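You operate a simulated robot arm through the tools that you are given. There is no shell and no other tool.

The job below is to be done with a simulated two-armed robot. You get a single attempt, and the scene is never put back.

JOB
Wind the lane's board to the lane card's line, then park the carriage.
Fine: carriage brake off to wind, carriage wound fully back and braked at the end; the board's leading end lies within a centimetre of the line.

It is judged by the outcome, as a careful person would: the job done as asked, and still so three seconds after it is handed in. It fails if anything else is knocked over, pushed out of place, dropped, spilled or broken.

ROBOT AND FRAMES
Two 7-joint arms with two-finger parallel grippers on one trunk that stands fixed in place. Base frame: the origin is at the foot of the trunk, x ahead of it, y to its left, z up. Readings come in m, degrees, newtons and seconds.
The left shoulder is at [0.02, 0.17, 1.153], the right one opposite. With the tool pointing down near the work surface each hand reaches from about 0.1 to 0.66 m from the base axis, measured 20 degrees to its own side. Payload 3.8 kg a hand.
Tool frame (each hand has its own): the origin (TCP) lies between the finger pads and is the grasp point; the fingertips stand 0.03 m ahead of it; z points along the fingers, y is the line along which they close. The gripper opens to 0.11 m. The fingers are 0.02 m wide and 0.01 m thick; the gripper's body (0.048 by 0.112 m) begins 0.055 m behind the TCP.
Orientation is that of the tool frame in the base frame, as a unit quaternion [w, x, y, z]. With the fingers straight down and closing along the base's y, the tool's x points along the base's -x, its y along +y and its z along -z.

CONTROLS
- The arms move only by the tool send_rows. It takes "left_increments", "right_increments" or both (then of equal length, played together; a hand with none holds still); each is a list of rows, each a list of 7 numbers: the opening, from 0 (shut) to 1 (fully open), then the shift along the tool's x, y, z in cm, then the turn, a rotation vector about the tool's x, y, z in degrees. In form: [[hand, dx, dy, dz, rx, ry, rz], ...]. A call has 1 to 20 rows; each row is the pose to reach, as a shift and turn from the pose commanded when the call began, along the tool's axes at that moment. Rows are played at 5 a second. More than 0.05 m and 8.6 degrees between two rows, or a gripper value outside its range, and nothing of the call is played. A pose out of reach is approached as far as the arm can. The call stops where the force on the tool passes 40 N (or 10 N more than at its start, if that is more) or the arm is blocked; 0.2 s more then pass. The fingers move at their own pace (about 0.072 m/s each) and stop on an object; they squeeze with about 25 N. The grip force told is the motor's: it shows also when the fingers shut on nothing. Time passes only in rows, and 0.2 s behind the last, so rows that repeat a pose let the fingers close. The reply holds the time, the measured pose of the TCP, the force on the tool along the base axes, the opening and the grip force, in the units named above and with some noise, with the torque about the TCP (base axes, N m) and any sound that the robot's microphone picked up.
- Cameras (640 x 400 px; columns grow to the right, rows downward): "scene" is now at [0.0902, -0.0527, 1.3214]; the picture's right is [-0.61, -0.79, 0.00], its down [-0.29, 0.22, -0.93] and it looks along [0.74, -0.57, -0.37] (base axes); focal length 318 px, centre (320, 200). "left" rides on the left gripper at [0.072, -0.017, -0.103] in its tool frame; the picture's right is [0.23, 0.97, 0.00], its down [-0.76, 0.18, -0.62] and it looks along [-0.61, 0.14, 0.78] (tool axes); focal length 222 px, centre (320, 200). "right" rides on the right gripper at [0.072, 0.017, -0.103] in its tool frame; the picture's right is [-0.23, 0.97, 0.00], its down [-0.76, -0.18, -0.62] and it looks along [-0.61, -0.14, 0.78] (tool axes); focal length 222 px, centre (320, 200). There is no depth. A picture from a camera that has moved, and an enlarged one, comes with that camera's place and axes in the base frame and with its lens. The place of the scene camera against the robot may be out by one fixed shift of up to 0.012 m in any direction.
- snapshot(camera): a new picture of that camera. It takes no simulated time.
- move_column(by): moves the trunk up (or, below 0, down) by that many m; the arms and the scene camera ride with it, the base frame stays. It gives what a move gives, with no picture.
- aim_head(pan, tilt): turns the head with the scene camera to pan (to the left, within 80 degrees either way) and tilt (down, from -29 to 69), counted from straight ahead of the robot. It gives what a move gives.
- inspect(camera, box): a new picture of the part [left, top, right, bottom] of that camera's present view, enlarged. It takes no simulated time.
- sign_off(): hands the job in; it is judged then, once.

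Places have to be worked out from the pictures, the camera data and where the tool is seen. Open the grippers and draw the arms clear of the work before you hand the job in, unless the task says otherwise.

The tools are called after "Request:" as a command line: name --argument value ..., lists and objects as JSON in quotes. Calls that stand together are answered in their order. send_rows: Moves the arms, as the interface text tells. Its arguments: {"type":"object","properties":{"left_increments":{"type":"array"},"right_increments":{"type":"array"}},"required":[]} The other tools are called the same way: move_column (by) moves the trunk up or down; aim_head (pan, tilt) turns the head that bears the scene camera; snapshot (camera) takes a picture; inspect (camera, box) takes an enlarged picture of a part of a camera's view; sign_off () hands the job in.

At the start:

```text
clock: 0.0
left_tool_pos: [0.4175, -0.0602, 1.2152]
left_ee_rot: [-0.001, -0.001, 1.0, 0.0]
left_contact_force: [0.8, 0.3, 0.3]
left_ft_torque: [0.03, 0.04, -0.01]
left_gripper_width: 0.1099
left_grasp_force: 0.0
right_tool_pos: [0.3411, -0.4143, 1.21]
right_ee_rot: [0.0, 0.0, 1.0, 0.0]
right_contact_force: [0.0, -0.9, -0.3]
right_ft_torque: [-0.01, -0.01, 0.0]
right_gripper_width: 0.1098
right_grasp_force: 0.0
trunk travel left (down, up): [-0.25, 0.32]
head pan, tilt (commanded): [-37.5, 21.5]
```

scene: 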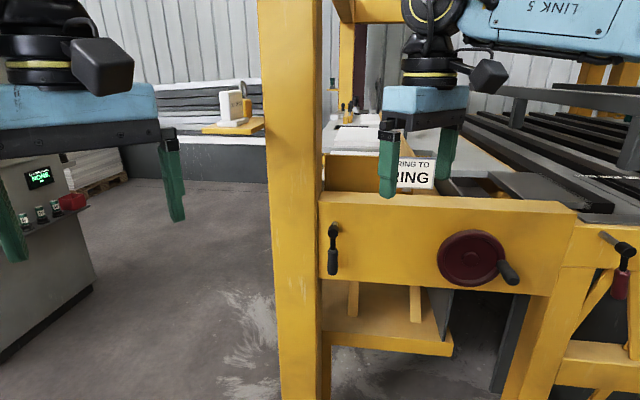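
right: 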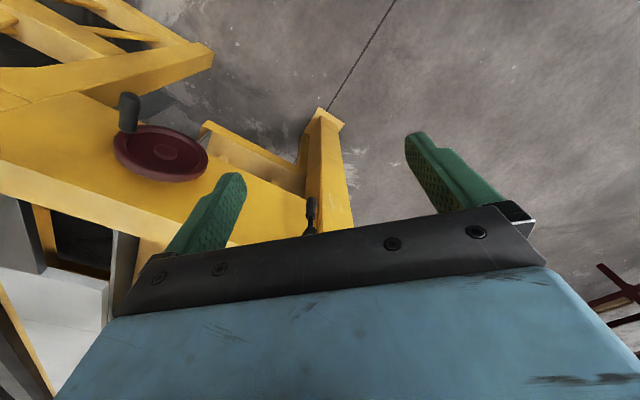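
left: 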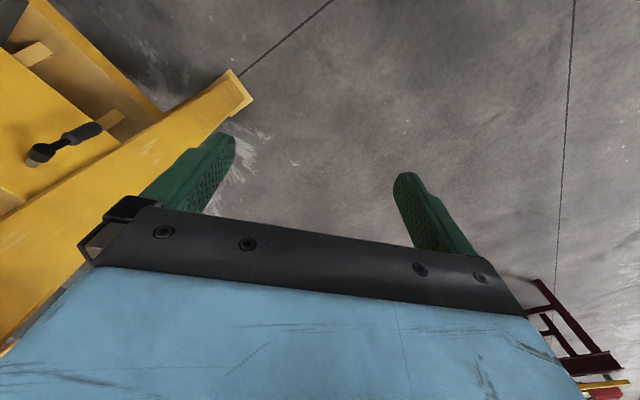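

The scene shows a yellow frame with a brake-like lever on the left and a handwheel with a crank, plus another lever at the far right. I'll look at it enlarged before anything moves.

Request:
inspect --camera "scene" --box '[300, 90, 640, 310]'

Request:
inspect --camera "scene" --box '[0, 60, 300, 260]'

```text
1.82 times, centred on (470, 200) of scene
camera zoom: at [0.0902, -0.0527, 1.3214], right [-0.61, -0.79, 0.0], down [-0.29, 0.22, -0.93], along [0.74, -0.57, -0.37], focal length 579 px, centre (47, 200)
```

zoom: 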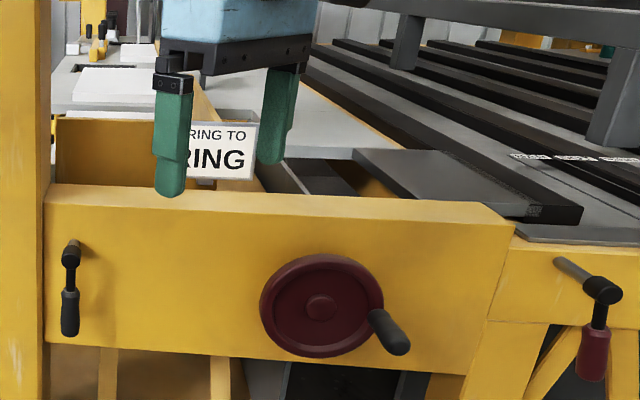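

```text
2.00 times, centred on (150, 160) of scene
camera zoom: at [0.0902, -0.0527, 1.3214], right [-0.61, -0.79, 0.0], down [-0.29, 0.22, -0.93], along [0.74, -0.57, -0.37], focal length 636 px, centre (660, 280)
```

zoom: 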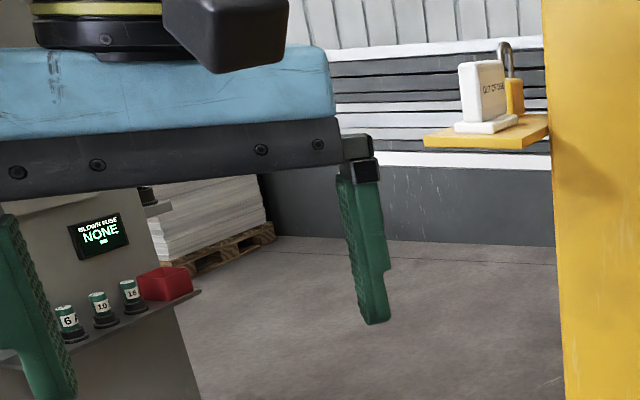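

The card is half hidden behind the right gripper. I'll turn the head about to see the whole workplace before touching anything.

Request:
aim_head --pan -65 --tilt 25

Request:
snapshot --camera "scene"

Request:
aim_head --pan -20 --tilt 15

Request:
snapshot --camera "scene"

Request:
aim_head --pan 25 --tilt 25

Request:
snapshot --camera "scene"

```text
clock: 0.9
left_tool_pos: [0.4176, -0.0596, 1.2167]
left_ee_rot: [-0.001, 0.0, 1.0, 0.0]
left_contact_force: [-0.4, -0.4, -0.2]
left_ft_torque: [0.01, 0.0, 0.0]
left_gripper_width: 0.1101
left_grasp_force: 0.0
right_tool_pos: [0.3419, -0.4147, 1.2088]
right_ee_rot: [0.0, 0.001, 1.0, 0.0]
right_contact_force: [-0.1, -0.4, -1.0]
right_ft_torque: [0.0, 0.01, 0.0]
right_gripper_width: 0.1101
right_grasp_force: 0.0
trunk travel left (down, up): [-0.25, 0.32]
head pan, tilt (commanded): [-65.0, 25.0]
```

```text
taken
camera scene: at [0.0555, -0.0796, 1.3159], right [-0.91, -0.42, 0.0], down [-0.18, 0.38, -0.91], along [0.38, -0.82, -0.42], focal length 318 px, centre (320, 200)
```

scene: 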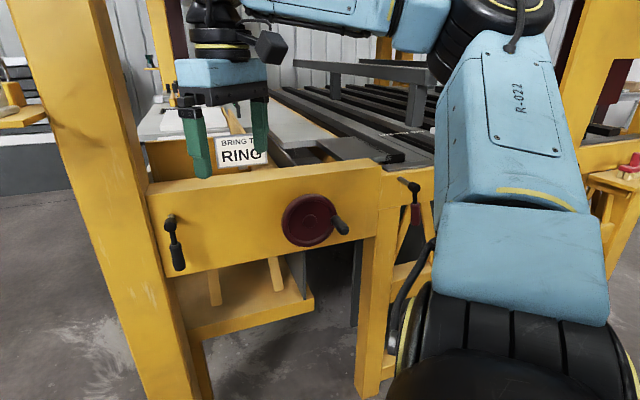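

```text
clock: 2.0
left_tool_pos: [0.4174, -0.0591, 1.2167]
left_ee_rot: [0.0, 0.001, 1.0, 0.0]
left_contact_force: [-0.1, 0.7, -0.3]
left_ft_torque: [0.02, 0.0, 0.0]
left_gripper_width: 0.11
left_grasp_force: 0.0
right_tool_pos: [0.3416, -0.4142, 1.2096]
right_ee_rot: [0.0, 0.001, 1.0, 0.0]
right_contact_force: [0.1, 0.8, -0.1]
right_ft_torque: [0.0, -0.01, 0.02]
right_gripper_width: 0.11
right_grasp_force: 0.0
trunk travel left (down, up): [-0.25, 0.32]
head pan, tilt (commanded): [-20.0, 15.0]
```

```text
taken
camera scene: at [0.1043, -0.0281, 1.3321], right [-0.34, -0.94, 0.0], down [-0.24, 0.09, -0.97], along [0.91, -0.33, -0.26], focal length 318 px, centre (320, 200)
```

scene: 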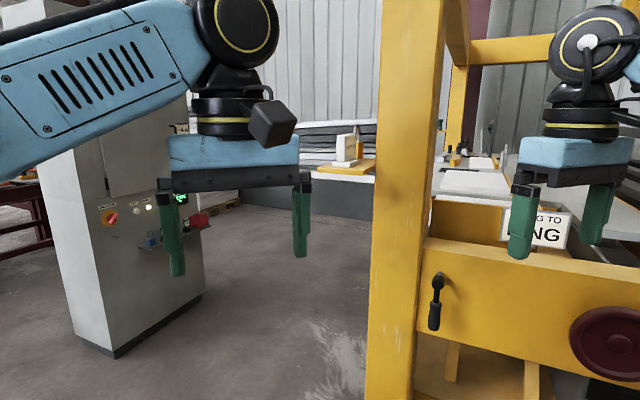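

```text
clock: 3.2
left_tool_pos: [0.4176, -0.0596, 1.2157]
left_ee_rot: [0.0, 0.0, 1.0, 0.0]
left_contact_force: [0.2, -0.6, 0.4]
left_ft_torque: [0.01, 0.03, -0.01]
left_gripper_width: 0.1099
left_grasp_force: 0.0
right_tool_pos: [0.342, -0.4148, 1.2085]
right_ee_rot: [-0.001, 0.0, 1.0, 0.0]
right_contact_force: [-0.9, -0.6, -0.9]
right_ft_torque: [0.02, 0.0, -0.01]
right_gripper_width: 0.11
right_grasp_force: 0.1
trunk travel left (down, up): [-0.25, 0.32]
head pan, tilt (commanded): [25.0, 25.0]
```

```text
taken
camera scene: at [0.1, 0.0428, 1.3159], right [0.42, -0.91, 0.0], down [-0.38, -0.18, -0.91], along [0.82, 0.38, -0.42], focal length 318 px, centre (320, 200)
```

scene: 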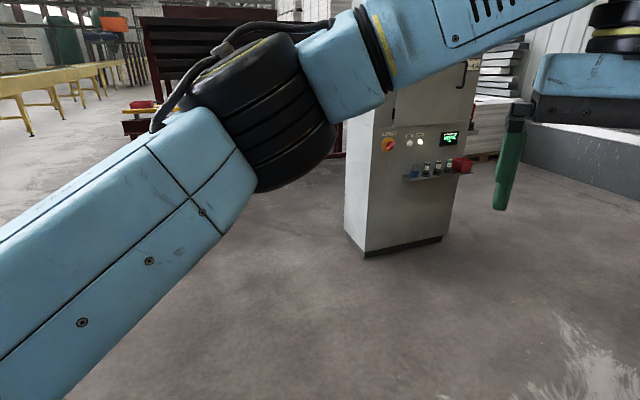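

The card reads "BRING TO RING". I'll check what is overhead before raising the trunk for a better look down into the lane.

Request:
aim_head --pan -45 --tilt -20

Request:
snapshot --camera "scene"

Request:
aim_head --pan -60 --tilt 30

Request:
inspect --camera "scene" --box '[100, 40, 440, 252]'

Request:
snapshot --camera "scene"

```text
clock: 4.6
left_tool_pos: [0.4174, -0.0615, 1.2158]
left_ee_rot: [-0.001, 0.0, 1.0, -0.001]
left_contact_force: [-0.4, 0.1, -0.7]
left_ft_torque: [0.0, -0.01, -0.03]
left_gripper_width: 0.1099
left_grasp_force: 0.1
right_tool_pos: [0.3414, -0.4145, 1.2099]
right_ee_rot: [0.0, 0.001, 1.0, 0.001]
right_contact_force: [0.2, -1.0, -0.4]
right_ft_torque: [0.0, -0.01, 0.0]
right_gripper_width: 0.1101
right_grasp_force: 0.1
trunk travel left (down, up): [-0.25, 0.32]
head pan, tilt (commanded): [-45.0, -20.0]
```

```text
taken
camera scene: at [0.0703, -0.0499, 1.3855], right [-0.71, -0.71, 0.0], down [0.24, -0.24, -0.94], along [0.67, -0.66, 0.34], focal length 318 px, centre (320, 200)
```

scene: 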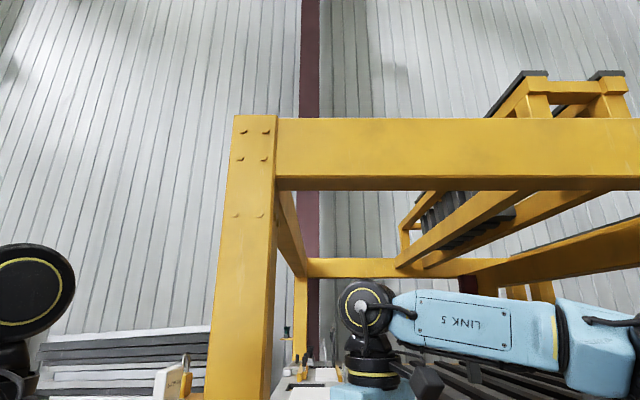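

```text
clock: 5.8
left_tool_pos: [0.4166, -0.0605, 1.2159]
left_ee_rot: [0.0, 0.0, 1.0, 0.0]
left_contact_force: [0.1, 0.2, 0.3]
left_ft_torque: [-0.01, 0.0, 0.04]
left_gripper_width: 0.1101
left_grasp_force: 0.2
right_tool_pos: [0.3426, -0.4154, 1.2097]
right_ee_rot: [0.0, 0.0, 1.0, 0.0]
right_contact_force: [-0.5, -0.9, 1.4]
right_ft_torque: [0.02, 0.01, 0.0]
right_gripper_width: 0.1099
right_grasp_force: 0.0
trunk travel left (down, up): [-0.25, 0.32]
head pan, tilt (commanded): [-60.0, 30.0]
```

```text
1.88 times, centred on (270, 146) of scene
camera zoom: at [0.0617, -0.0744, 1.3079], right [-0.87, -0.5, 0.0], down [-0.25, 0.43, -0.87], along [0.43, -0.75, -0.5], focal length 599 px, centre (414, 302)
```

zoom: 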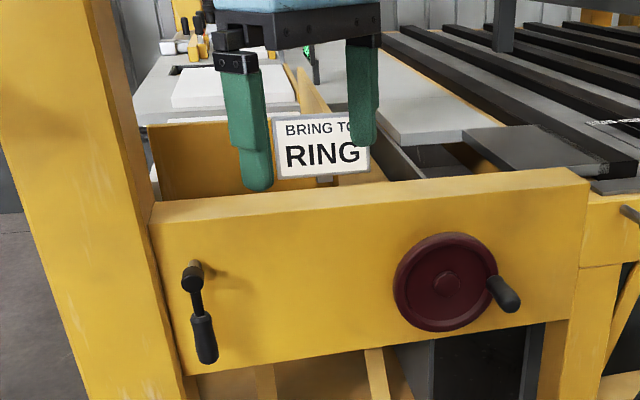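

```text
taken
camera scene: at [0.0617, -0.0744, 1.3079], right [-0.87, -0.5, 0.0], down [-0.25, 0.43, -0.87], along [0.43, -0.75, -0.5], focal length 318 px, centre (320, 200)
```

scene: 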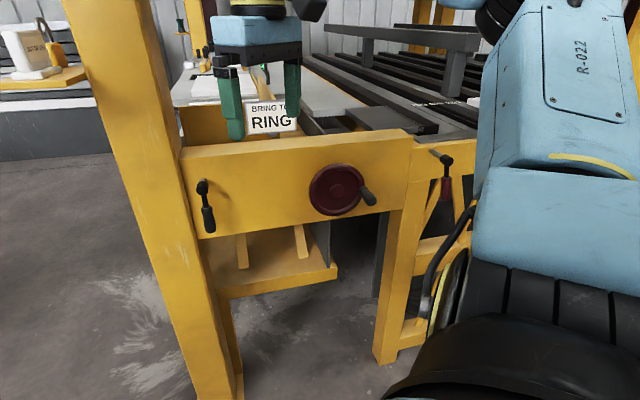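

There is a crossbeam overhead joining the posts, so I need to know how far ahead the frame stands. I'll look down at the posts' feet to locate it.

Request:
aim_head --pan -40 --tilt 60

Request:
snapshot --camera "scene"

Request:
aim_head --pan -78 --tilt 40

Request:
snapshot --camera "scene"

```text
clock: 6.7
left_tool_pos: [0.4179, -0.0611, 1.2177]
left_ee_rot: [0.0, -0.001, 1.0, 0.0]
left_contact_force: [0.1, 0.4, -0.1]
left_ft_torque: [0.02, -0.01, 0.0]
left_gripper_width: 0.1099
left_grasp_force: 0.2
right_tool_pos: [0.3413, -0.4141, 1.2093]
right_ee_rot: [0.0, -0.001, 1.0, 0.0]
right_contact_force: [0.9, 0.2, 0.2]
right_ft_torque: [0.01, -0.02, 0.02]
right_gripper_width: 0.11
right_grasp_force: 0.0
trunk travel left (down, up): [-0.25, 0.32]
head pan, tilt (commanded): [-40.0, 60.0]
```

```text
taken
camera scene: at [0.0676, -0.039, 1.2658], right [-0.64, -0.77, 0.0], down [-0.66, 0.56, -0.5], along [0.38, -0.32, -0.87], focal length 318 px, centre (320, 200)
```

scene: 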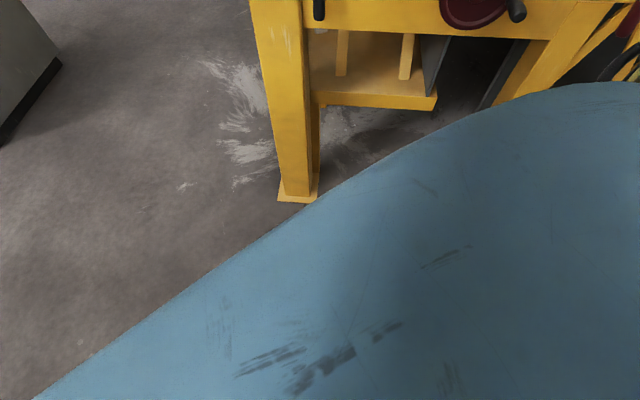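

```text
clock: 7.7
left_tool_pos: [0.4166, -0.0607, 1.2159]
left_ee_rot: [0.0, -0.001, 1.0, 0.0]
left_contact_force: [0.0, 0.2, 0.2]
left_ft_torque: [0.02, 0.0, 0.0]
left_gripper_width: 0.11
left_grasp_force: 0.0
right_tool_pos: [0.343, -0.4138, 1.2107]
right_ee_rot: [0.0, 0.0, 1.0, 0.0]
right_contact_force: [0.1, 0.4, 0.3]
right_ft_torque: [0.0, 0.0, -0.01]
right_gripper_width: 0.1104
right_grasp_force: 0.0
trunk travel left (down, up): [-0.25, 0.32]
head pan, tilt (commanded): [-78.0, 40.0]
```

```text
taken
camera scene: at [0.0343, -0.0792, 1.2925], right [-0.98, -0.21, 0.0], down [-0.13, 0.63, -0.77], along [0.16, -0.75, -0.64], focal length 318 px, centre (320, 200)
```

scene: 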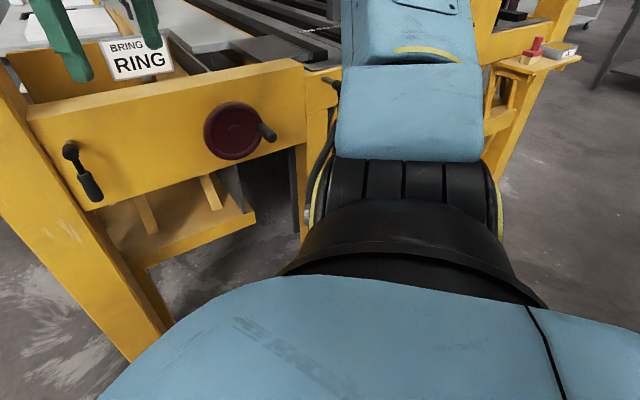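

The post's foot comes out about 0.85 m off and the front panel faces me squarely, roughly 0.75 m away, so both arms are on my side of it and can rise safely. I'll raise the trunk in steps to look down into the lane.

Request:
move_column --by 0.15

Request:
move_column --by 0.17

Request:
aim_head --pan -55 --tilt 35

Request:
snapshot --camera "scene"

Request:
snapshot --camera "right"

```text
clock: 9.5
left_tool_pos: [0.4177, -0.0604, 1.3661]
left_ee_rot: [0.0, 0.0, 1.0, 0.001]
left_contact_force: [-0.5, 0.0, 0.2]
left_ft_torque: [0.0, -0.02, 0.01]
left_gripper_width: 0.1101
left_grasp_force: 0.1
right_tool_pos: [0.3425, -0.4144, 1.3597]
right_ee_rot: [0.0, 0.0, 1.0, 0.0]
right_contact_force: [0.0, 0.1, 1.1]
right_ft_torque: [-0.02, -0.02, 0.0]
right_gripper_width: 0.1103
right_grasp_force: 0.2
trunk travel left (down, up): [-0.4, 0.17]
head pan, tilt (commanded): [-78.0, 40.0]
```

```text
clock: 11.4
left_tool_pos: [0.416, -0.0614, 1.5353]
left_ee_rot: [0.001, 0.0, 1.0, 0.001]
left_contact_force: [-0.2, -0.8, -0.5]
left_ft_torque: [0.02, 0.02, 0.0]
left_gripper_width: 0.1099
left_grasp_force: 0.1
right_tool_pos: [0.3419, -0.4144, 1.5297]
right_ee_rot: [0.0, 0.0, 1.0, 0.0]
right_contact_force: [-0.5, -0.2, -0.2]
right_ft_torque: [-0.01, 0.01, 0.01]
right_gripper_width: 0.1101
right_grasp_force: 0.0
trunk travel left (down, up): [-0.57, 0.0]
head pan, tilt (commanded): [-78.0, 40.0]
```

```text
clock: 12.3
left_tool_pos: [0.4171, -0.0604, 1.5371]
left_ee_rot: [0.0, 0.0, 1.0, -0.001]
left_contact_force: [-0.3, -0.4, 0.5]
left_ft_torque: [0.01, 0.0, 0.01]
left_gripper_width: 0.1098
left_grasp_force: 0.1
right_tool_pos: [0.3422, -0.4145, 1.5295]
right_ee_rot: [0.0, 0.0, 1.0, 0.001]
right_contact_force: [-0.1, -1.2, -0.4]
right_ft_torque: [-0.03, 0.0, 0.02]
right_gripper_width: 0.11
right_grasp_force: 0.0
trunk travel left (down, up): [-0.57, 0.0]
head pan, tilt (commanded): [-55.0, 35.0]
```

```text
taken
camera scene: at [0.0669, -0.0683, 1.6201], right [-0.82, -0.57, 0.0], down [-0.33, 0.47, -0.82], along [0.47, -0.67, -0.57], focal length 318 px, centre (320, 200)
```

scene: 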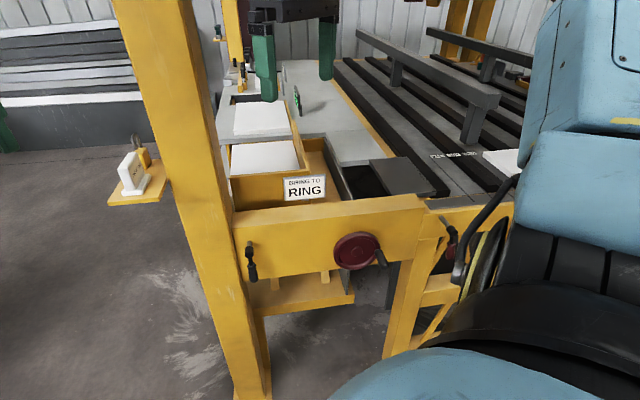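

```text
taken
camera right: at [0.269, -0.3972, 1.6326], right [0.23, 0.97, 0.0], down [0.76, -0.18, 0.62], along [0.61, -0.14, -0.78], focal length 222 px, centre (320, 200)
```

right: 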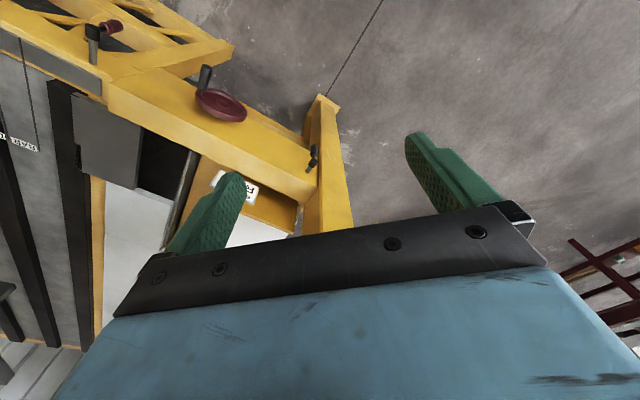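

Now I can see over the panel: a tray with white sheets, a grey table and dark rails to the right with a white marking. I'll enlarge the table region.

Request:
inspect --camera "scene" --box '[200, 40, 530, 246]'

Request:
inspect --camera "scene" --box '[400, 110, 540, 198]'

Request:
inspect --camera "right" --box '[0, 0, 320, 200]'

```text
1.94 times, centred on (365, 143) of scene
camera zoom: at [0.0669, -0.0683, 1.6201], right [-0.82, -0.57, 0.0], down [-0.33, 0.47, -0.82], along [0.47, -0.67, -0.57], focal length 617 px, centre (233, 310)
```

zoom: 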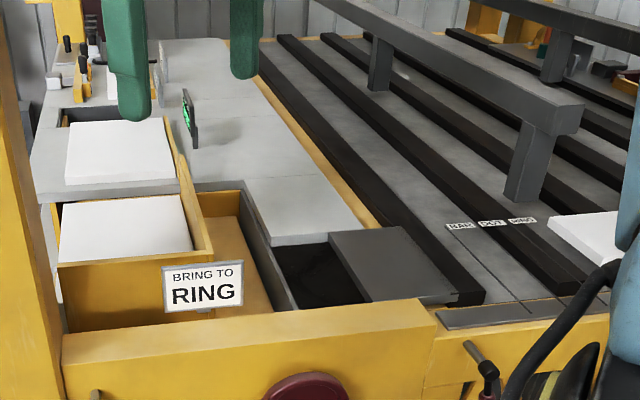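

```text
4.55 times, centred on (470, 154) of scene
camera zoom: at [0.0669, -0.0683, 1.6201], right [-0.82, -0.57, 0.0], down [-0.33, 0.47, -0.82], along [0.47, -0.67, -0.57], focal length 1447 px, centre (-362, 409)
```

zoom: 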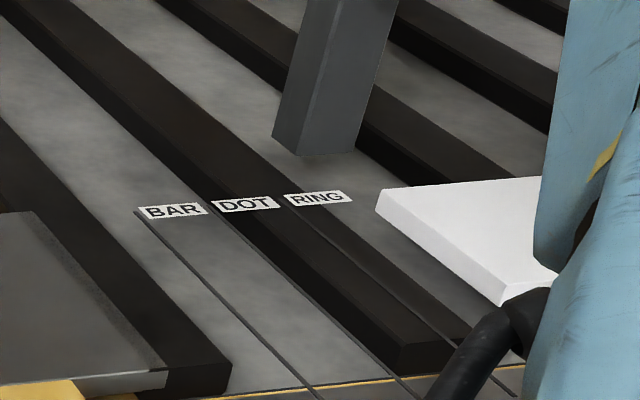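

```text
2.00 times, centred on (160, 100) of right
camera zoom: at [0.269, -0.3972, 1.6326], right [0.23, 0.97, 0.0], down [0.76, -0.18, 0.62], along [0.61, -0.14, -0.78], focal length 444 px, centre (640, 400)
```

zoom: 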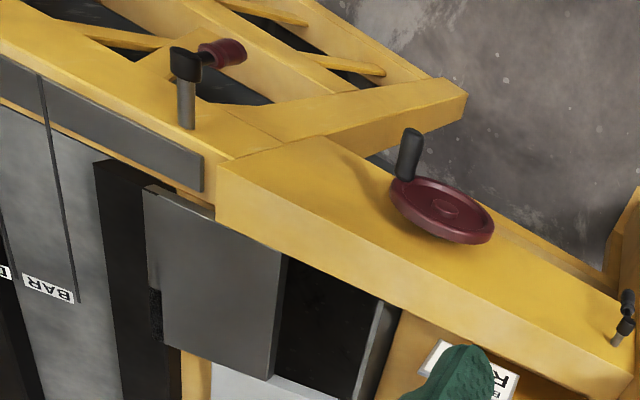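

Three lines on the bed are labelled BAR, DOT and RING, and a white board lies to the right, partly hidden by the right forearm. I'll yaw the right hand (still high and clear) so its camera looks over the bed on the right.

Request:
send_rows --right_increments '[[1, 0, 0, 0, 0, 0, 8], [1, 0, 0, 0, 0, 0, 16], [1, 0, 0, 0, 0, 0, 24], [1, 0, 0, 0, 0, 0, 32], [1, 0, 0, 0, 0, 0, 40], [1, 0, 0, 0, 0, 0, 48], [1, 0, 0, 0, 0, 0, 56], [1, 0, 0, 0, 0, 0, 64]]'

Request:
snapshot --camera "right"

Request:
snapshot --camera "scene"

```text
clock: 14.1
left_tool_pos: [0.4171, -0.0613, 1.5364]
left_ee_rot: [0.0, 0.0, 1.0, 0.0]
left_contact_force: [-0.4, -0.3, 0.5]
left_ft_torque: [-0.01, 0.0, -0.02]
left_gripper_width: 0.1101
left_grasp_force: 0.0
right_tool_pos: [0.3418, -0.4139, 1.5299]
right_ee_rot: [0.0, 0.531, 0.847, -0.001]
right_contact_force: [-0.2, -0.4, 0.3]
right_ft_torque: [-0.04, 0.02, 0.02]
right_gripper_width: 0.1099
right_grasp_force: 0.0
trunk travel left (down, up): [-0.57, 0.0]
head pan, tilt (commanded): [-55.0, 35.0]
```

```text
taken
camera right: at [0.3255, -0.3409, 1.6324], right [0.98, 0.22, 0.0], down [0.17, -0.76, 0.62], along [0.14, -0.61, -0.78], focal length 222 px, centre (320, 200)
```

right: 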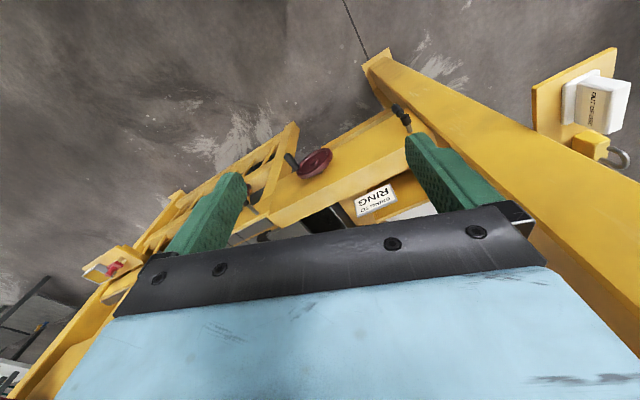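

```text
taken
camera scene: at [0.067, -0.0681, 1.6201], right [-0.82, -0.57, 0.0], down [-0.33, 0.47, -0.82], along [0.47, -0.67, -0.57], focal length 318 px, centre (320, 200)
```

scene: 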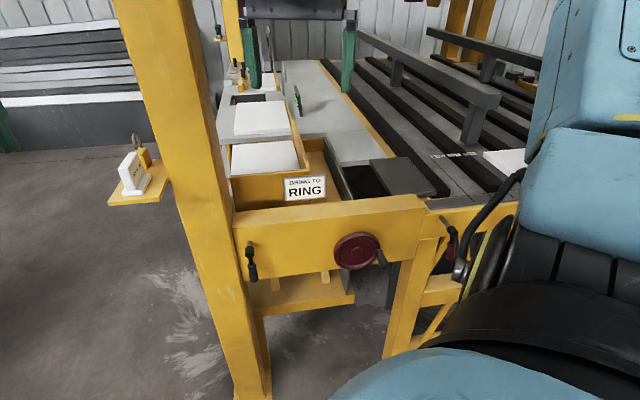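

The hand camera is blocked by its own gripper body. I'll lower the right hand (back down to about the starting height, known clear) so the elbow drops out of the scene camera's view.

Request:
send_rows --right_increments '[[1, 0, 0, 4, 0, 0, 0], [1, 0, 0, 8, 0, 0, 0], [1, 0, 0, 12, 0, 0, 0], [1, 0, 0, 16, 0, 0, 0], [1, 0, 0, 20, 0, 0, 0], [1, 0, 0, 24, 0, 0, 0], [1, 0, 0, 28, 0, 0, 0], [1, 0, 0, 32, 0, 0, 0]]'

Request:
snapshot --camera "right"

Request:
snapshot --camera "scene"

```text
clock: 15.9
left_tool_pos: [0.4168, -0.06, 1.536]
left_ee_rot: [0.0, 0.0, 1.0, -0.001]
left_contact_force: [0.6, -0.3, -0.5]
left_ft_torque: [0.03, 0.03, -0.02]
left_gripper_width: 0.1101
left_grasp_force: 0.2
right_tool_pos: [0.3444, -0.4145, 1.2092]
right_ee_rot: [0.0, 0.531, 0.848, -0.001]
right_contact_force: [1.0, -0.1, -0.5]
right_ft_torque: [-0.04, -0.01, -0.03]
right_gripper_width: 0.1099
right_grasp_force: 0.1
trunk travel left (down, up): [-0.57, 0.0]
head pan, tilt (commanded): [-55.0, 35.0]
```

```text
taken
camera right: at [0.3262, -0.341, 1.3127], right [0.97, 0.22, 0.0], down [0.17, -0.76, 0.62], along [0.14, -0.61, -0.78], focal length 222 px, centre (320, 200)
```

right: 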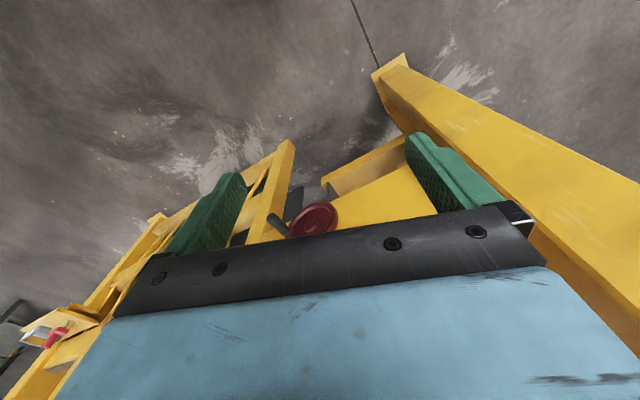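

```text
taken
camera scene: at [0.068, -0.0683, 1.62], right [-0.82, -0.57, 0.0], down [-0.33, 0.47, -0.82], along [0.47, -0.67, -0.57], focal length 318 px, centre (320, 200)
```

scene: 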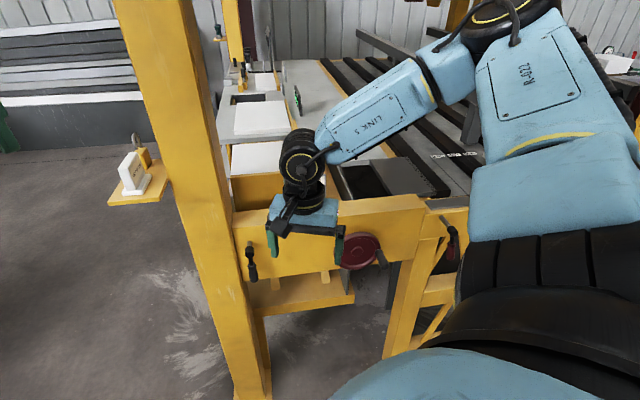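

The right upper arm still hides the bed, so I'll use the left hand's camera instead: yaw the left hand toward −y and move it a little right, staying high and well in front of the frame.

Request:
send_rows --left_increments '[[1, 0, -1, 0, 0, 0, 8], [1, 0, -2, 0, 0, 0, 16], [1, 0, -3, 0, 0, 0, 24], [1, 0, -4, 0, 0, 0, 32], [1, 0, -6, 0, 0, 0, 40], [1, 0, -8, 0, 0, 0, 48], [1, 0, -10, 0, 0, 0, 56], [1, 0, -12, 0, 0, 0, 64], [1, 0, -14, 0, 0, 0, 72], [1, 0, -15, 0, 0, 0, 80]]'

Request:
snapshot --camera "left"

Request:
snapshot --camera "scene"

```text
clock: 18.1
left_tool_pos: [0.4468, -0.1383, 1.5174]
left_ee_rot: [0.0, 0.613, 0.79, 0.0]
left_contact_force: [-0.2, 0.6, -0.7]
left_ft_torque: [-0.06, 0.08, 0.02]
left_gripper_width: 0.1099
left_grasp_force: 0.1
left hand out of reach, approached as far as the arm can: row 7, 8, 9, 10
right_tool_pos: [0.3448, -0.4115, 1.2093]
right_ee_rot: [0.0, 0.53, 0.848, -0.001]
right_contact_force: [-0.1, 0.5, 0.1]
right_ft_torque: [0.0, 0.03, -0.01]
right_gripper_width: 0.11
right_grasp_force: 0.0
trunk travel left (down, up): [-0.57, 0.0]
head pan, tilt (commanded): [-55.0, 35.0]
```

```text
taken
camera left: at [0.414, -0.071, 1.6204], right [0.89, 0.46, 0.0], down [0.36, -0.69, 0.62], along [0.29, -0.55, -0.78], focal length 222 px, centre (320, 200)
```

left: 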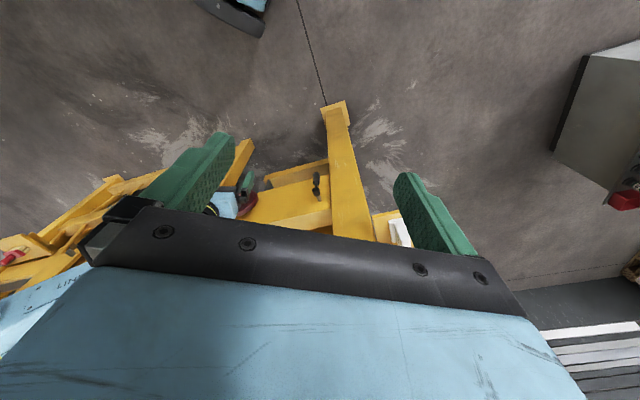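

```text
taken
camera scene: at [0.0706, -0.0667, 1.62], right [-0.82, -0.57, 0.0], down [-0.33, 0.47, -0.82], along [0.47, -0.67, -0.57], focal length 318 px, centre (320, 200)
```

scene: 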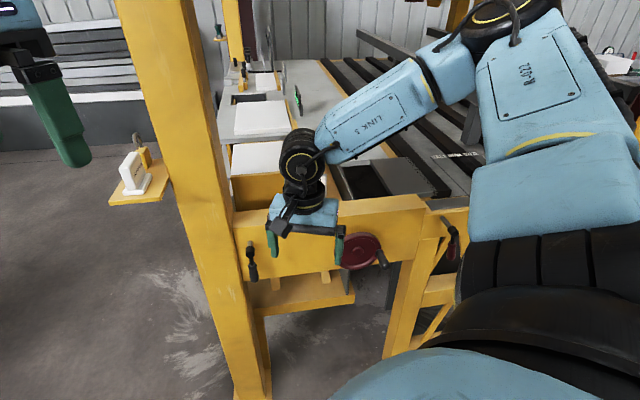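

The gripper bodies block the hand cameras in this pose. Instead I'll send the left hand back to its own side and reach the right hand toward front-centre, so the right elbow swings out of the scene camera's line to the bed.

Request:
send_rows --left_increments '[[1, 4.4, 0.8, 0, 0, 0, -8], [1, 8.8, 1.6, 0, 0, 0, -16], [1, 13.2, 2.4, 0, 0, 0, -24], [1, 17.6, 3.2, 0, 0, 0, -32], [1, 22, 4, 0, 0, 0, -40], [1, 26.4, 4.8, 0, 0, 0, -48], [1, 30.8, 5.6, 0, 0, 0, -56], [1, 35.2, 6.4, 0, 0, 0, -64], [1, 39.6, 7.2, 0, 0, 0, -72], [1, 44, 7.8, 0, 0, 0, -80]]'

Request:
send_rows --right_increments '[[1, 1.7, 3.6, -1.2, 0, 0, -8], [1, 3.4, 7.2, -2.4, 0, 0, -16], [1, 5.1, 10.8, -3.6, 0, 0, -24], [1, 6.8, 14.4, -4.8, 0, 0, -32], [1, 8.5, 18, -6, 0, 0, -40], [1, 10.2, 21.6, -7.2, 0, 0, -48], [1, 11.9, 25.2, -8.4, 0, 0, -56], [1, 13.6, 28.8, -10, 0, 0, -64]]'

Request:
snapshot --camera "scene"

```text
clock: 20.3
left_tool_pos: [0.4071, 0.3078, 1.5146]
left_ee_rot: [0.0, -0.043, 0.999, -0.001]
left_contact_force: [0.1, -0.7, 0.5]
left_ft_torque: [-0.03, -0.03, 0.0]
left_gripper_width: 0.11
left_grasp_force: 0.1
right_tool_pos: [0.3416, -0.4131, 1.2114]
right_ee_rot: [0.001, 0.53, 0.848, 0.0]
right_contact_force: [0.9, -0.4, -0.3]
right_ft_torque: [0.0, -0.02, 0.0]
right_gripper_width: 0.1098
right_grasp_force: 0.0
trunk travel left (down, up): [-0.57, 0.0]
head pan, tilt (commanded): [-55.0, 35.0]
```

```text
clock: 22.1
left_tool_pos: [0.4065, 0.3071, 1.5155]
left_ee_rot: [0.0, -0.042, 0.999, -0.001]
left_contact_force: [-0.4, -1.3, -0.3]
left_ft_torque: [0.03, -0.02, 0.02]
left_gripper_width: 0.1103
left_grasp_force: 0.0
right_tool_pos: [0.5028, -0.1965, 1.3236]
right_ee_rot: [0.001, -0.001, 1.0, -0.001]
right_contact_force: [-0.2, 0.9, -1.0]
right_ft_torque: [-0.02, 0.0, 0.0]
right_gripper_width: 0.1099
right_grasp_force: 0.1
right hand out of reach, approached as far as the arm can: row 7, 8
trunk travel left (down, up): [-0.57, 0.0]
head pan, tilt (commanded): [-55.0, 35.0]
```

```text
taken
camera scene: at [0.0661, -0.0678, 1.6202], right [-0.82, -0.57, 0.0], down [-0.33, 0.47, -0.82], along [0.47, -0.67, -0.57], focal length 318 px, centre (320, 200)
```

scene: 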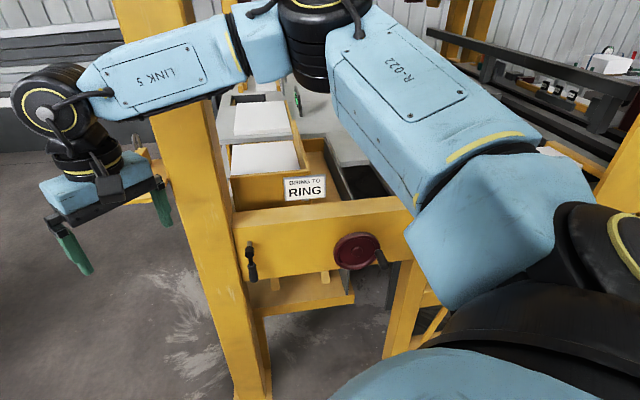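

The elbow swung left but still covers the bed. I'll bring the right hand further left and lower so the upper arm drops out of the way.

Request:
send_rows --right_increments '[[1, 1.6, 2, 3, 0, 0, 0], [1, 3.2, 4, 6, 0, 0, 0], [1, 4.8, 6, 9, 0, 0, 0], [1, 6.4, 8, 12, 0, 0, 0], [1, 8, 10, 15, 0, 0, 0], [1, 9.6, 12, 18, 0, 0, 0], [1, 11, 14, 21, 0, 0, 0], [1, 11, 15, 24, 0, 0, 0]]'

Request:
snapshot --camera "scene"

```text
clock: 23.9
left_tool_pos: [0.408, 0.3063, 1.5152]
left_ee_rot: [0.0, -0.042, 0.999, 0.0]
left_contact_force: [0.3, -0.4, 0.1]
left_ft_torque: [0.03, 0.02, -0.02]
left_gripper_width: 0.1101
left_grasp_force: 0.1
right_tool_pos: [0.3585, -0.1706, 1.1949]
right_ee_rot: [-0.001, -0.001, 1.0, 0.0]
right_contact_force: [0.0, 0.8, -0.3]
right_ft_torque: [0.01, 0.02, 0.01]
right_gripper_width: 0.1102
right_grasp_force: 0.1
right hand out of reach, approached as far as the arm can: row 1, 2, 3, 4, 5, 6, 7, 8
trunk travel left (down, up): [-0.57, 0.0]
head pan, tilt (commanded): [-55.0, 35.0]
```

```text
taken
camera scene: at [0.0671, -0.0683, 1.6201], right [-0.82, -0.57, 0.0], down [-0.33, 0.47, -0.82], along [0.47, -0.67, -0.57], focal length 318 px, centre (320, 200)
```

scene: 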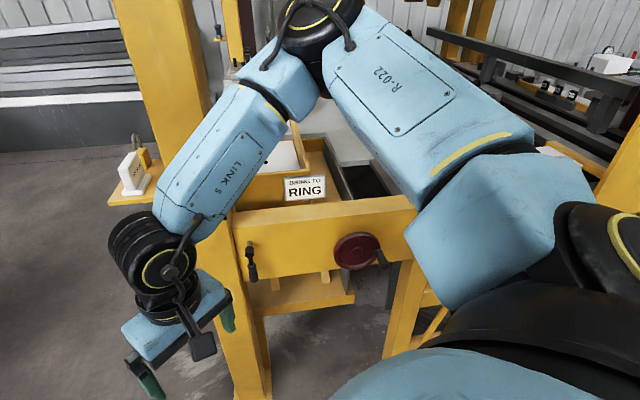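

The arm runs into its limits there. A better idea: bring the right hand back to its high starting spot, yawed toward the bed and pitched up about 30–40°, so its own camera looks over the bed past the gripper.

Request:
send_rows --right_increments '[[1, 0, -2.4, -3.3, 0, 0, 0], [1, 0, -4.8, -6.6, 0, 0, 0], [1, 0, -7.2, -9.9, 0, 0, 0], [1, 0, -9.6, -13.2, 0, 0, 8], [1, 0, -12, -16.5, 0, 0, 16], [1, 0, -14.4, -19.8, 0, 0, 24], [1, 0, -16.8, -23.1, 0, 0, 32], [1, 0, -19.2, -26.4, 0, 0, 40], [1, 0, -21.6, -29.7, 0, 0, 48], [1, 0, -24, -33, 0, 0, 56]]'

Request:
send_rows --right_increments '[[1, 0, 0, 0, 0, -8, 0], [1, 0, 0, 0, 0, -16, 0], [1, 0, 0, 0, 0, -24, 0], [1, 0, 0, 0, 0, -32, 0], [1, 0, 0, 0, 0, -38, 0]]'

Request:
snapshot --camera "right"

Request:
snapshot --camera "scene"

```text
clock: 26.1
left_tool_pos: [0.4092, 0.3066, 1.5154]
left_ee_rot: [0.0, -0.042, 0.999, 0.0]
left_contact_force: [-0.2, 0.2, -0.2]
left_ft_torque: [0.02, 0.01, 0.01]
left_gripper_width: 0.1099
left_grasp_force: 0.1
right_tool_pos: [0.3617, -0.4127, 1.5291]
right_ee_rot: [-0.001, 0.47, 0.883, 0.001]
right_contact_force: [0.8, 0.2, -1.0]
right_ft_torque: [0.0, -0.03, 0.0]
right_gripper_width: 0.1101
right_grasp_force: 0.0
trunk travel left (down, up): [-0.57, 0.0]
head pan, tilt (commanded): [-55.0, 35.0]
```

```text
clock: 27.3
left_tool_pos: [0.4078, 0.307, 1.5148]
left_ee_rot: [0.0, -0.042, 0.999, 0.0]
left_contact_force: [0.0, 0.0, 0.0]
left_ft_torque: [0.01, -0.02, -0.01]
left_gripper_width: 0.1097
left_grasp_force: 0.1
right_tool_pos: [0.3616, -0.4116, 1.5301]
right_ee_rot: [0.288, 0.444, 0.834, -0.153]
right_contact_force: [-0.1, -0.2, -0.8]
right_ft_torque: [0.02, 0.02, 0.01]
right_gripper_width: 0.1101
right_grasp_force: 0.2
trunk travel left (down, up): [-0.57, 0.0]
head pan, tilt (commanded): [-55.0, 35.0]
```

```text
taken
camera right: at [0.3071, -0.3017, 1.5651], right [0.91, 0.4, 0.14], down [-0.03, -0.28, 0.96], along [0.42, -0.88, -0.24], focal length 222 px, centre (320, 200)
```

right: 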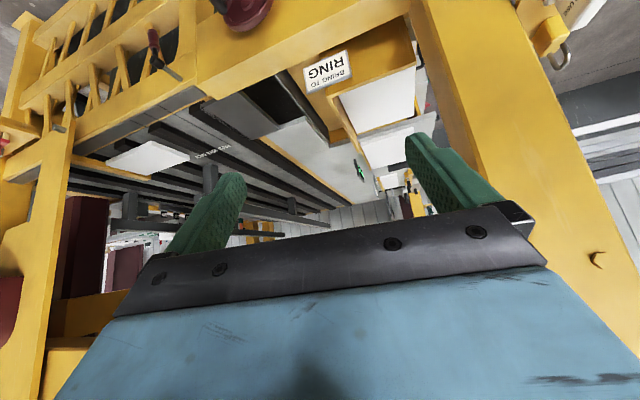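

```text
taken
camera scene: at [0.067, -0.068, 1.6201], right [-0.82, -0.57, 0.0], down [-0.33, 0.47, -0.82], along [0.47, -0.67, -0.57], focal length 318 px, centre (320, 200)
```

scene: 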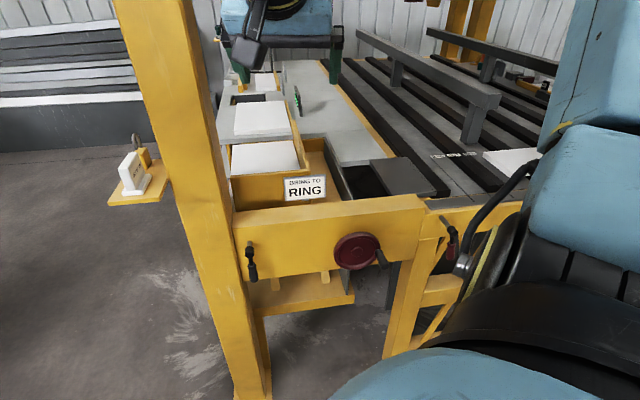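

The right camera now shows the whole bed (upside down): a white board right of the RING line, a bar bridging the bed, the tray, and the handwheel. I'll enlarge the parts.

Request:
inspect --camera "right" --box '[60, 60, 300, 210]'

Request:
inspect --camera "right" --box '[0, 0, 240, 150]'

Request:
inspect --camera "right" --box '[220, 40, 460, 190]'

Request:
inspect --camera "scene" --box '[220, 180, 480, 342]'

```text
2.67 times, centred on (180, 135) of right
camera zoom: at [0.3071, -0.3017, 1.5651], right [0.91, 0.4, 0.14], down [-0.03, -0.28, 0.96], along [0.42, -0.88, -0.24], focal length 592 px, centre (693, 373)
```

zoom: 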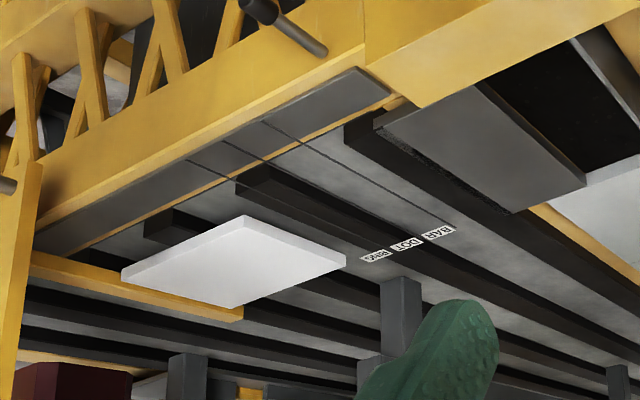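

```text
2.67 times, centred on (120, 75) of right
camera zoom: at [0.3071, -0.3017, 1.5651], right [0.91, 0.4, 0.14], down [-0.03, -0.28, 0.96], along [0.42, -0.88, -0.24], focal length 592 px, centre (853, 533)
```

zoom: 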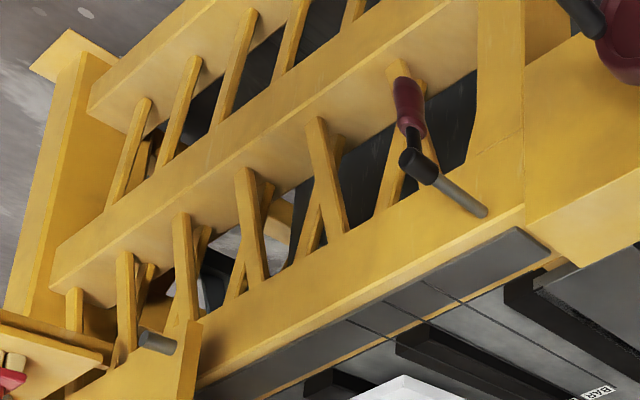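

```text
2.67 times, centred on (340, 115) of right
camera zoom: at [0.3071, -0.3017, 1.5651], right [0.91, 0.4, 0.14], down [-0.03, -0.28, 0.96], along [0.42, -0.88, -0.24], focal length 592 px, centre (267, 427)
```

zoom: 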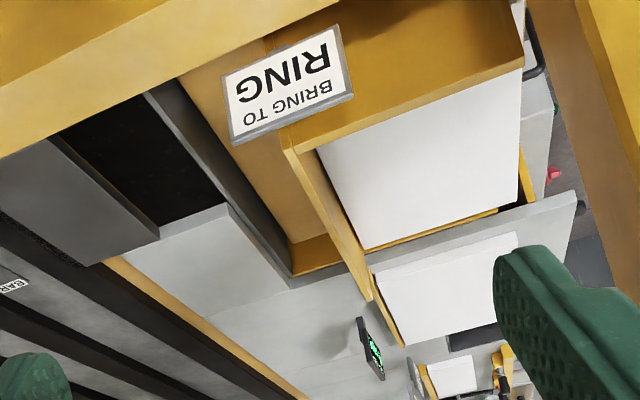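

```text
2.46 times, centred on (350, 261) of scene
camera zoom: at [0.067, -0.068, 1.6201], right [-0.82, -0.57, 0.0], down [-0.33, 0.47, -0.82], along [0.47, -0.67, -0.57], focal length 783 px, centre (246, 50)
```

zoom: 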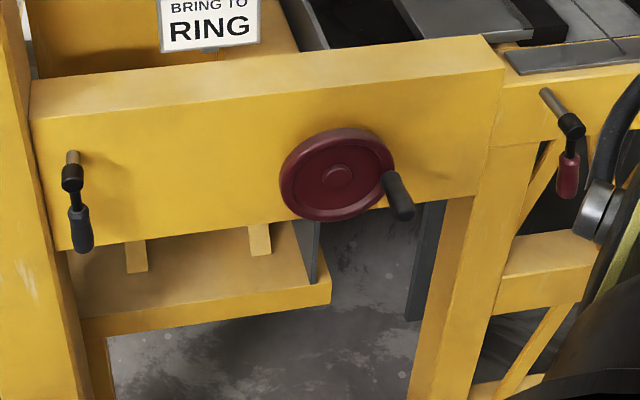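

The wheel, two levers and the board are visible, but which lever is the carriage brake isn't. I'll yaw the hand camera further right to see the right end of the machine.

Request:
send_rows --right_increments '[[1, 0, 0, 0, 4.6, 0, 5.9], [1, 0, 0, 0, 9.2, 0, 11.8], [1, 0, 0, 0, 13.9, 0, 17.7], [1, 0, 0, 0, 18.5, 0, 23.6]]'

Request:
snapshot --camera "right"

Request:
inspect --camera "right" --box '[80, 60, 360, 235]'

```text
clock: 28.3
left_tool_pos: [0.4092, 0.3071, 1.5149]
left_ee_rot: [0.0, -0.041, 0.999, -0.002]
left_contact_force: [0.4, 0.2, 0.4]
left_ft_torque: [-0.02, 0.01, -0.01]
left_gripper_width: 0.1101
left_grasp_force: 0.1
right_tool_pos: [0.3612, -0.41, 1.5291]
right_ee_rot: [0.237, 0.645, 0.691, -0.223]
right_contact_force: [-1.1, 0.9, 0.4]
right_ft_torque: [-0.01, 0.02, 0.02]
right_gripper_width: 0.1102
right_grasp_force: 0.0
trunk travel left (down, up): [-0.57, 0.0]
head pan, tilt (commanded): [-55.0, 35.0]
```

```text
taken
camera right: at [0.3703, -0.2884, 1.5648], right [0.98, -0.11, 0.14], down [-0.16, -0.23, 0.96], along [-0.08, -0.97, -0.24], focal length 222 px, centre (320, 200)
```

right: 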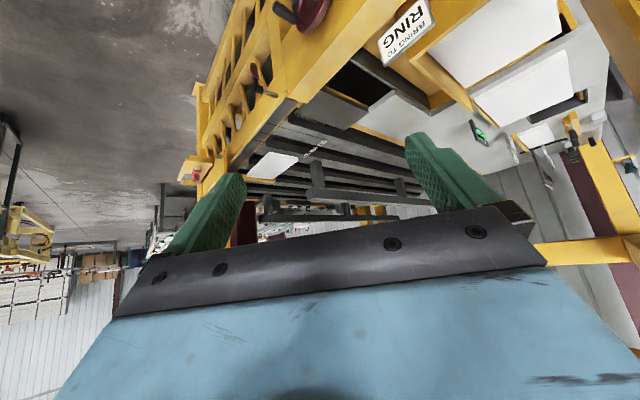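

```text
2.29 times, centred on (220, 148) of right
camera zoom: at [0.3703, -0.2884, 1.5648], right [0.98, -0.11, 0.14], down [-0.16, -0.23, 0.96], along [-0.08, -0.97, -0.24], focal length 508 px, centre (549, 320)
```

zoom: 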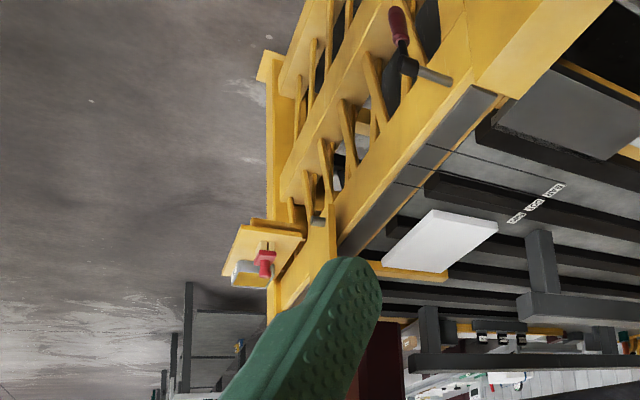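

Triangulating from two views, the bed is about z = 1.03 m, the wheel hub about (0.387, −0.728, 0.916), and the white board's leading edge sits a few cm right of the RING line with a yellow bar behind it. Now tight enlargements of both levers, the wheel and the board to find labels.

Request:
inspect --camera "scene" --box '[210, 235, 290, 285]'

Request:
inspect --camera "scene" --box '[410, 205, 490, 255]'

Request:
inspect --camera "scene" --box '[320, 220, 400, 270]'

Request:
inspect --camera "right" --box '[200, 110, 360, 210]'

```text
8.00 times, centred on (250, 260) of scene
camera zoom: at [0.0678, -0.0676, 1.6201], right [-0.82, -0.57, 0.0], down [-0.33, 0.47, -0.82], along [0.47, -0.67, -0.57], focal length 2546 px, centre (880, -280)
```

zoom: 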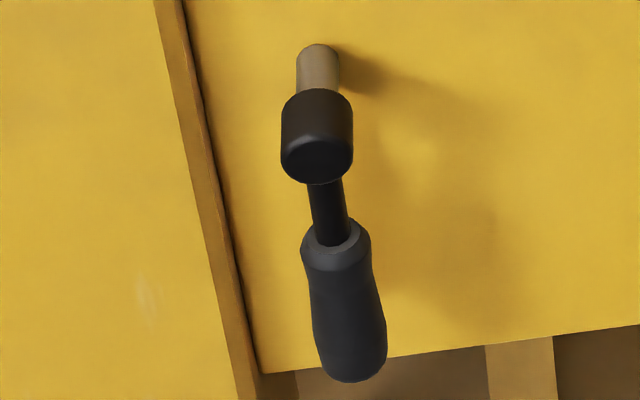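

```text
8.00 times, centred on (450, 230) of scene
camera zoom: at [0.0678, -0.0676, 1.6201], right [-0.82, -0.57, 0.0], down [-0.33, 0.47, -0.82], along [0.47, -0.67, -0.57], focal length 2546 px, centre (-720, -40)
```

zoom: 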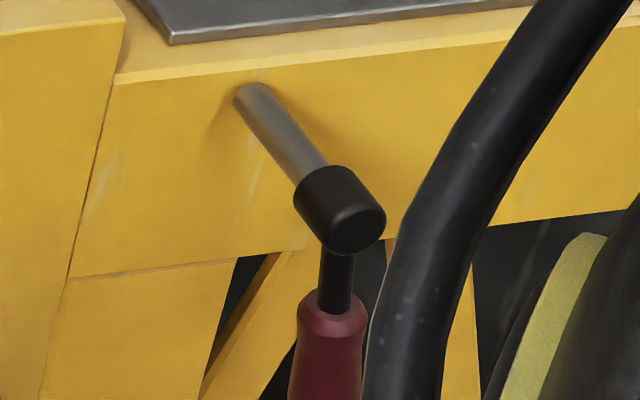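

```text
8.00 times, centred on (360, 245) of scene
camera zoom: at [0.0678, -0.0676, 1.6201], right [-0.82, -0.57, 0.0], down [-0.33, 0.47, -0.82], along [0.47, -0.67, -0.57], focal length 2546 px, centre (0, -160)
```

zoom: 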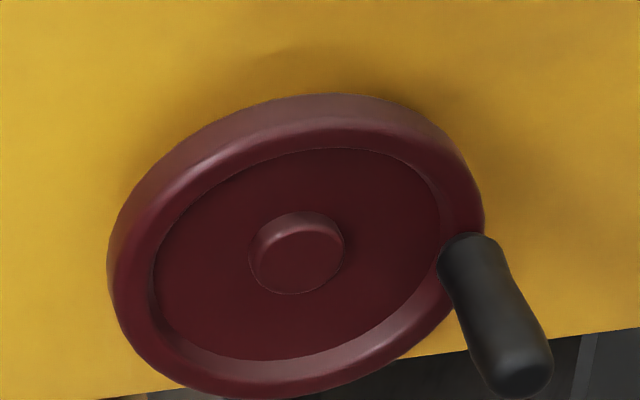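

```text
4.00 times, centred on (280, 160) of right
camera zoom: at [0.3703, -0.2884, 1.5648], right [0.98, -0.11, 0.14], down [-0.16, -0.23, 0.96], along [-0.08, -0.97, -0.24], focal length 888 px, centre (480, 360)
```

zoom: 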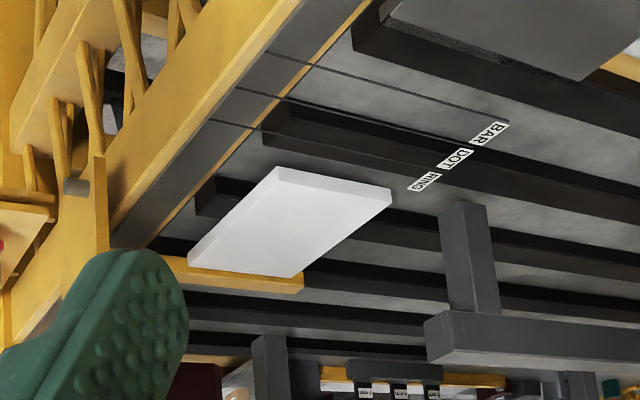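

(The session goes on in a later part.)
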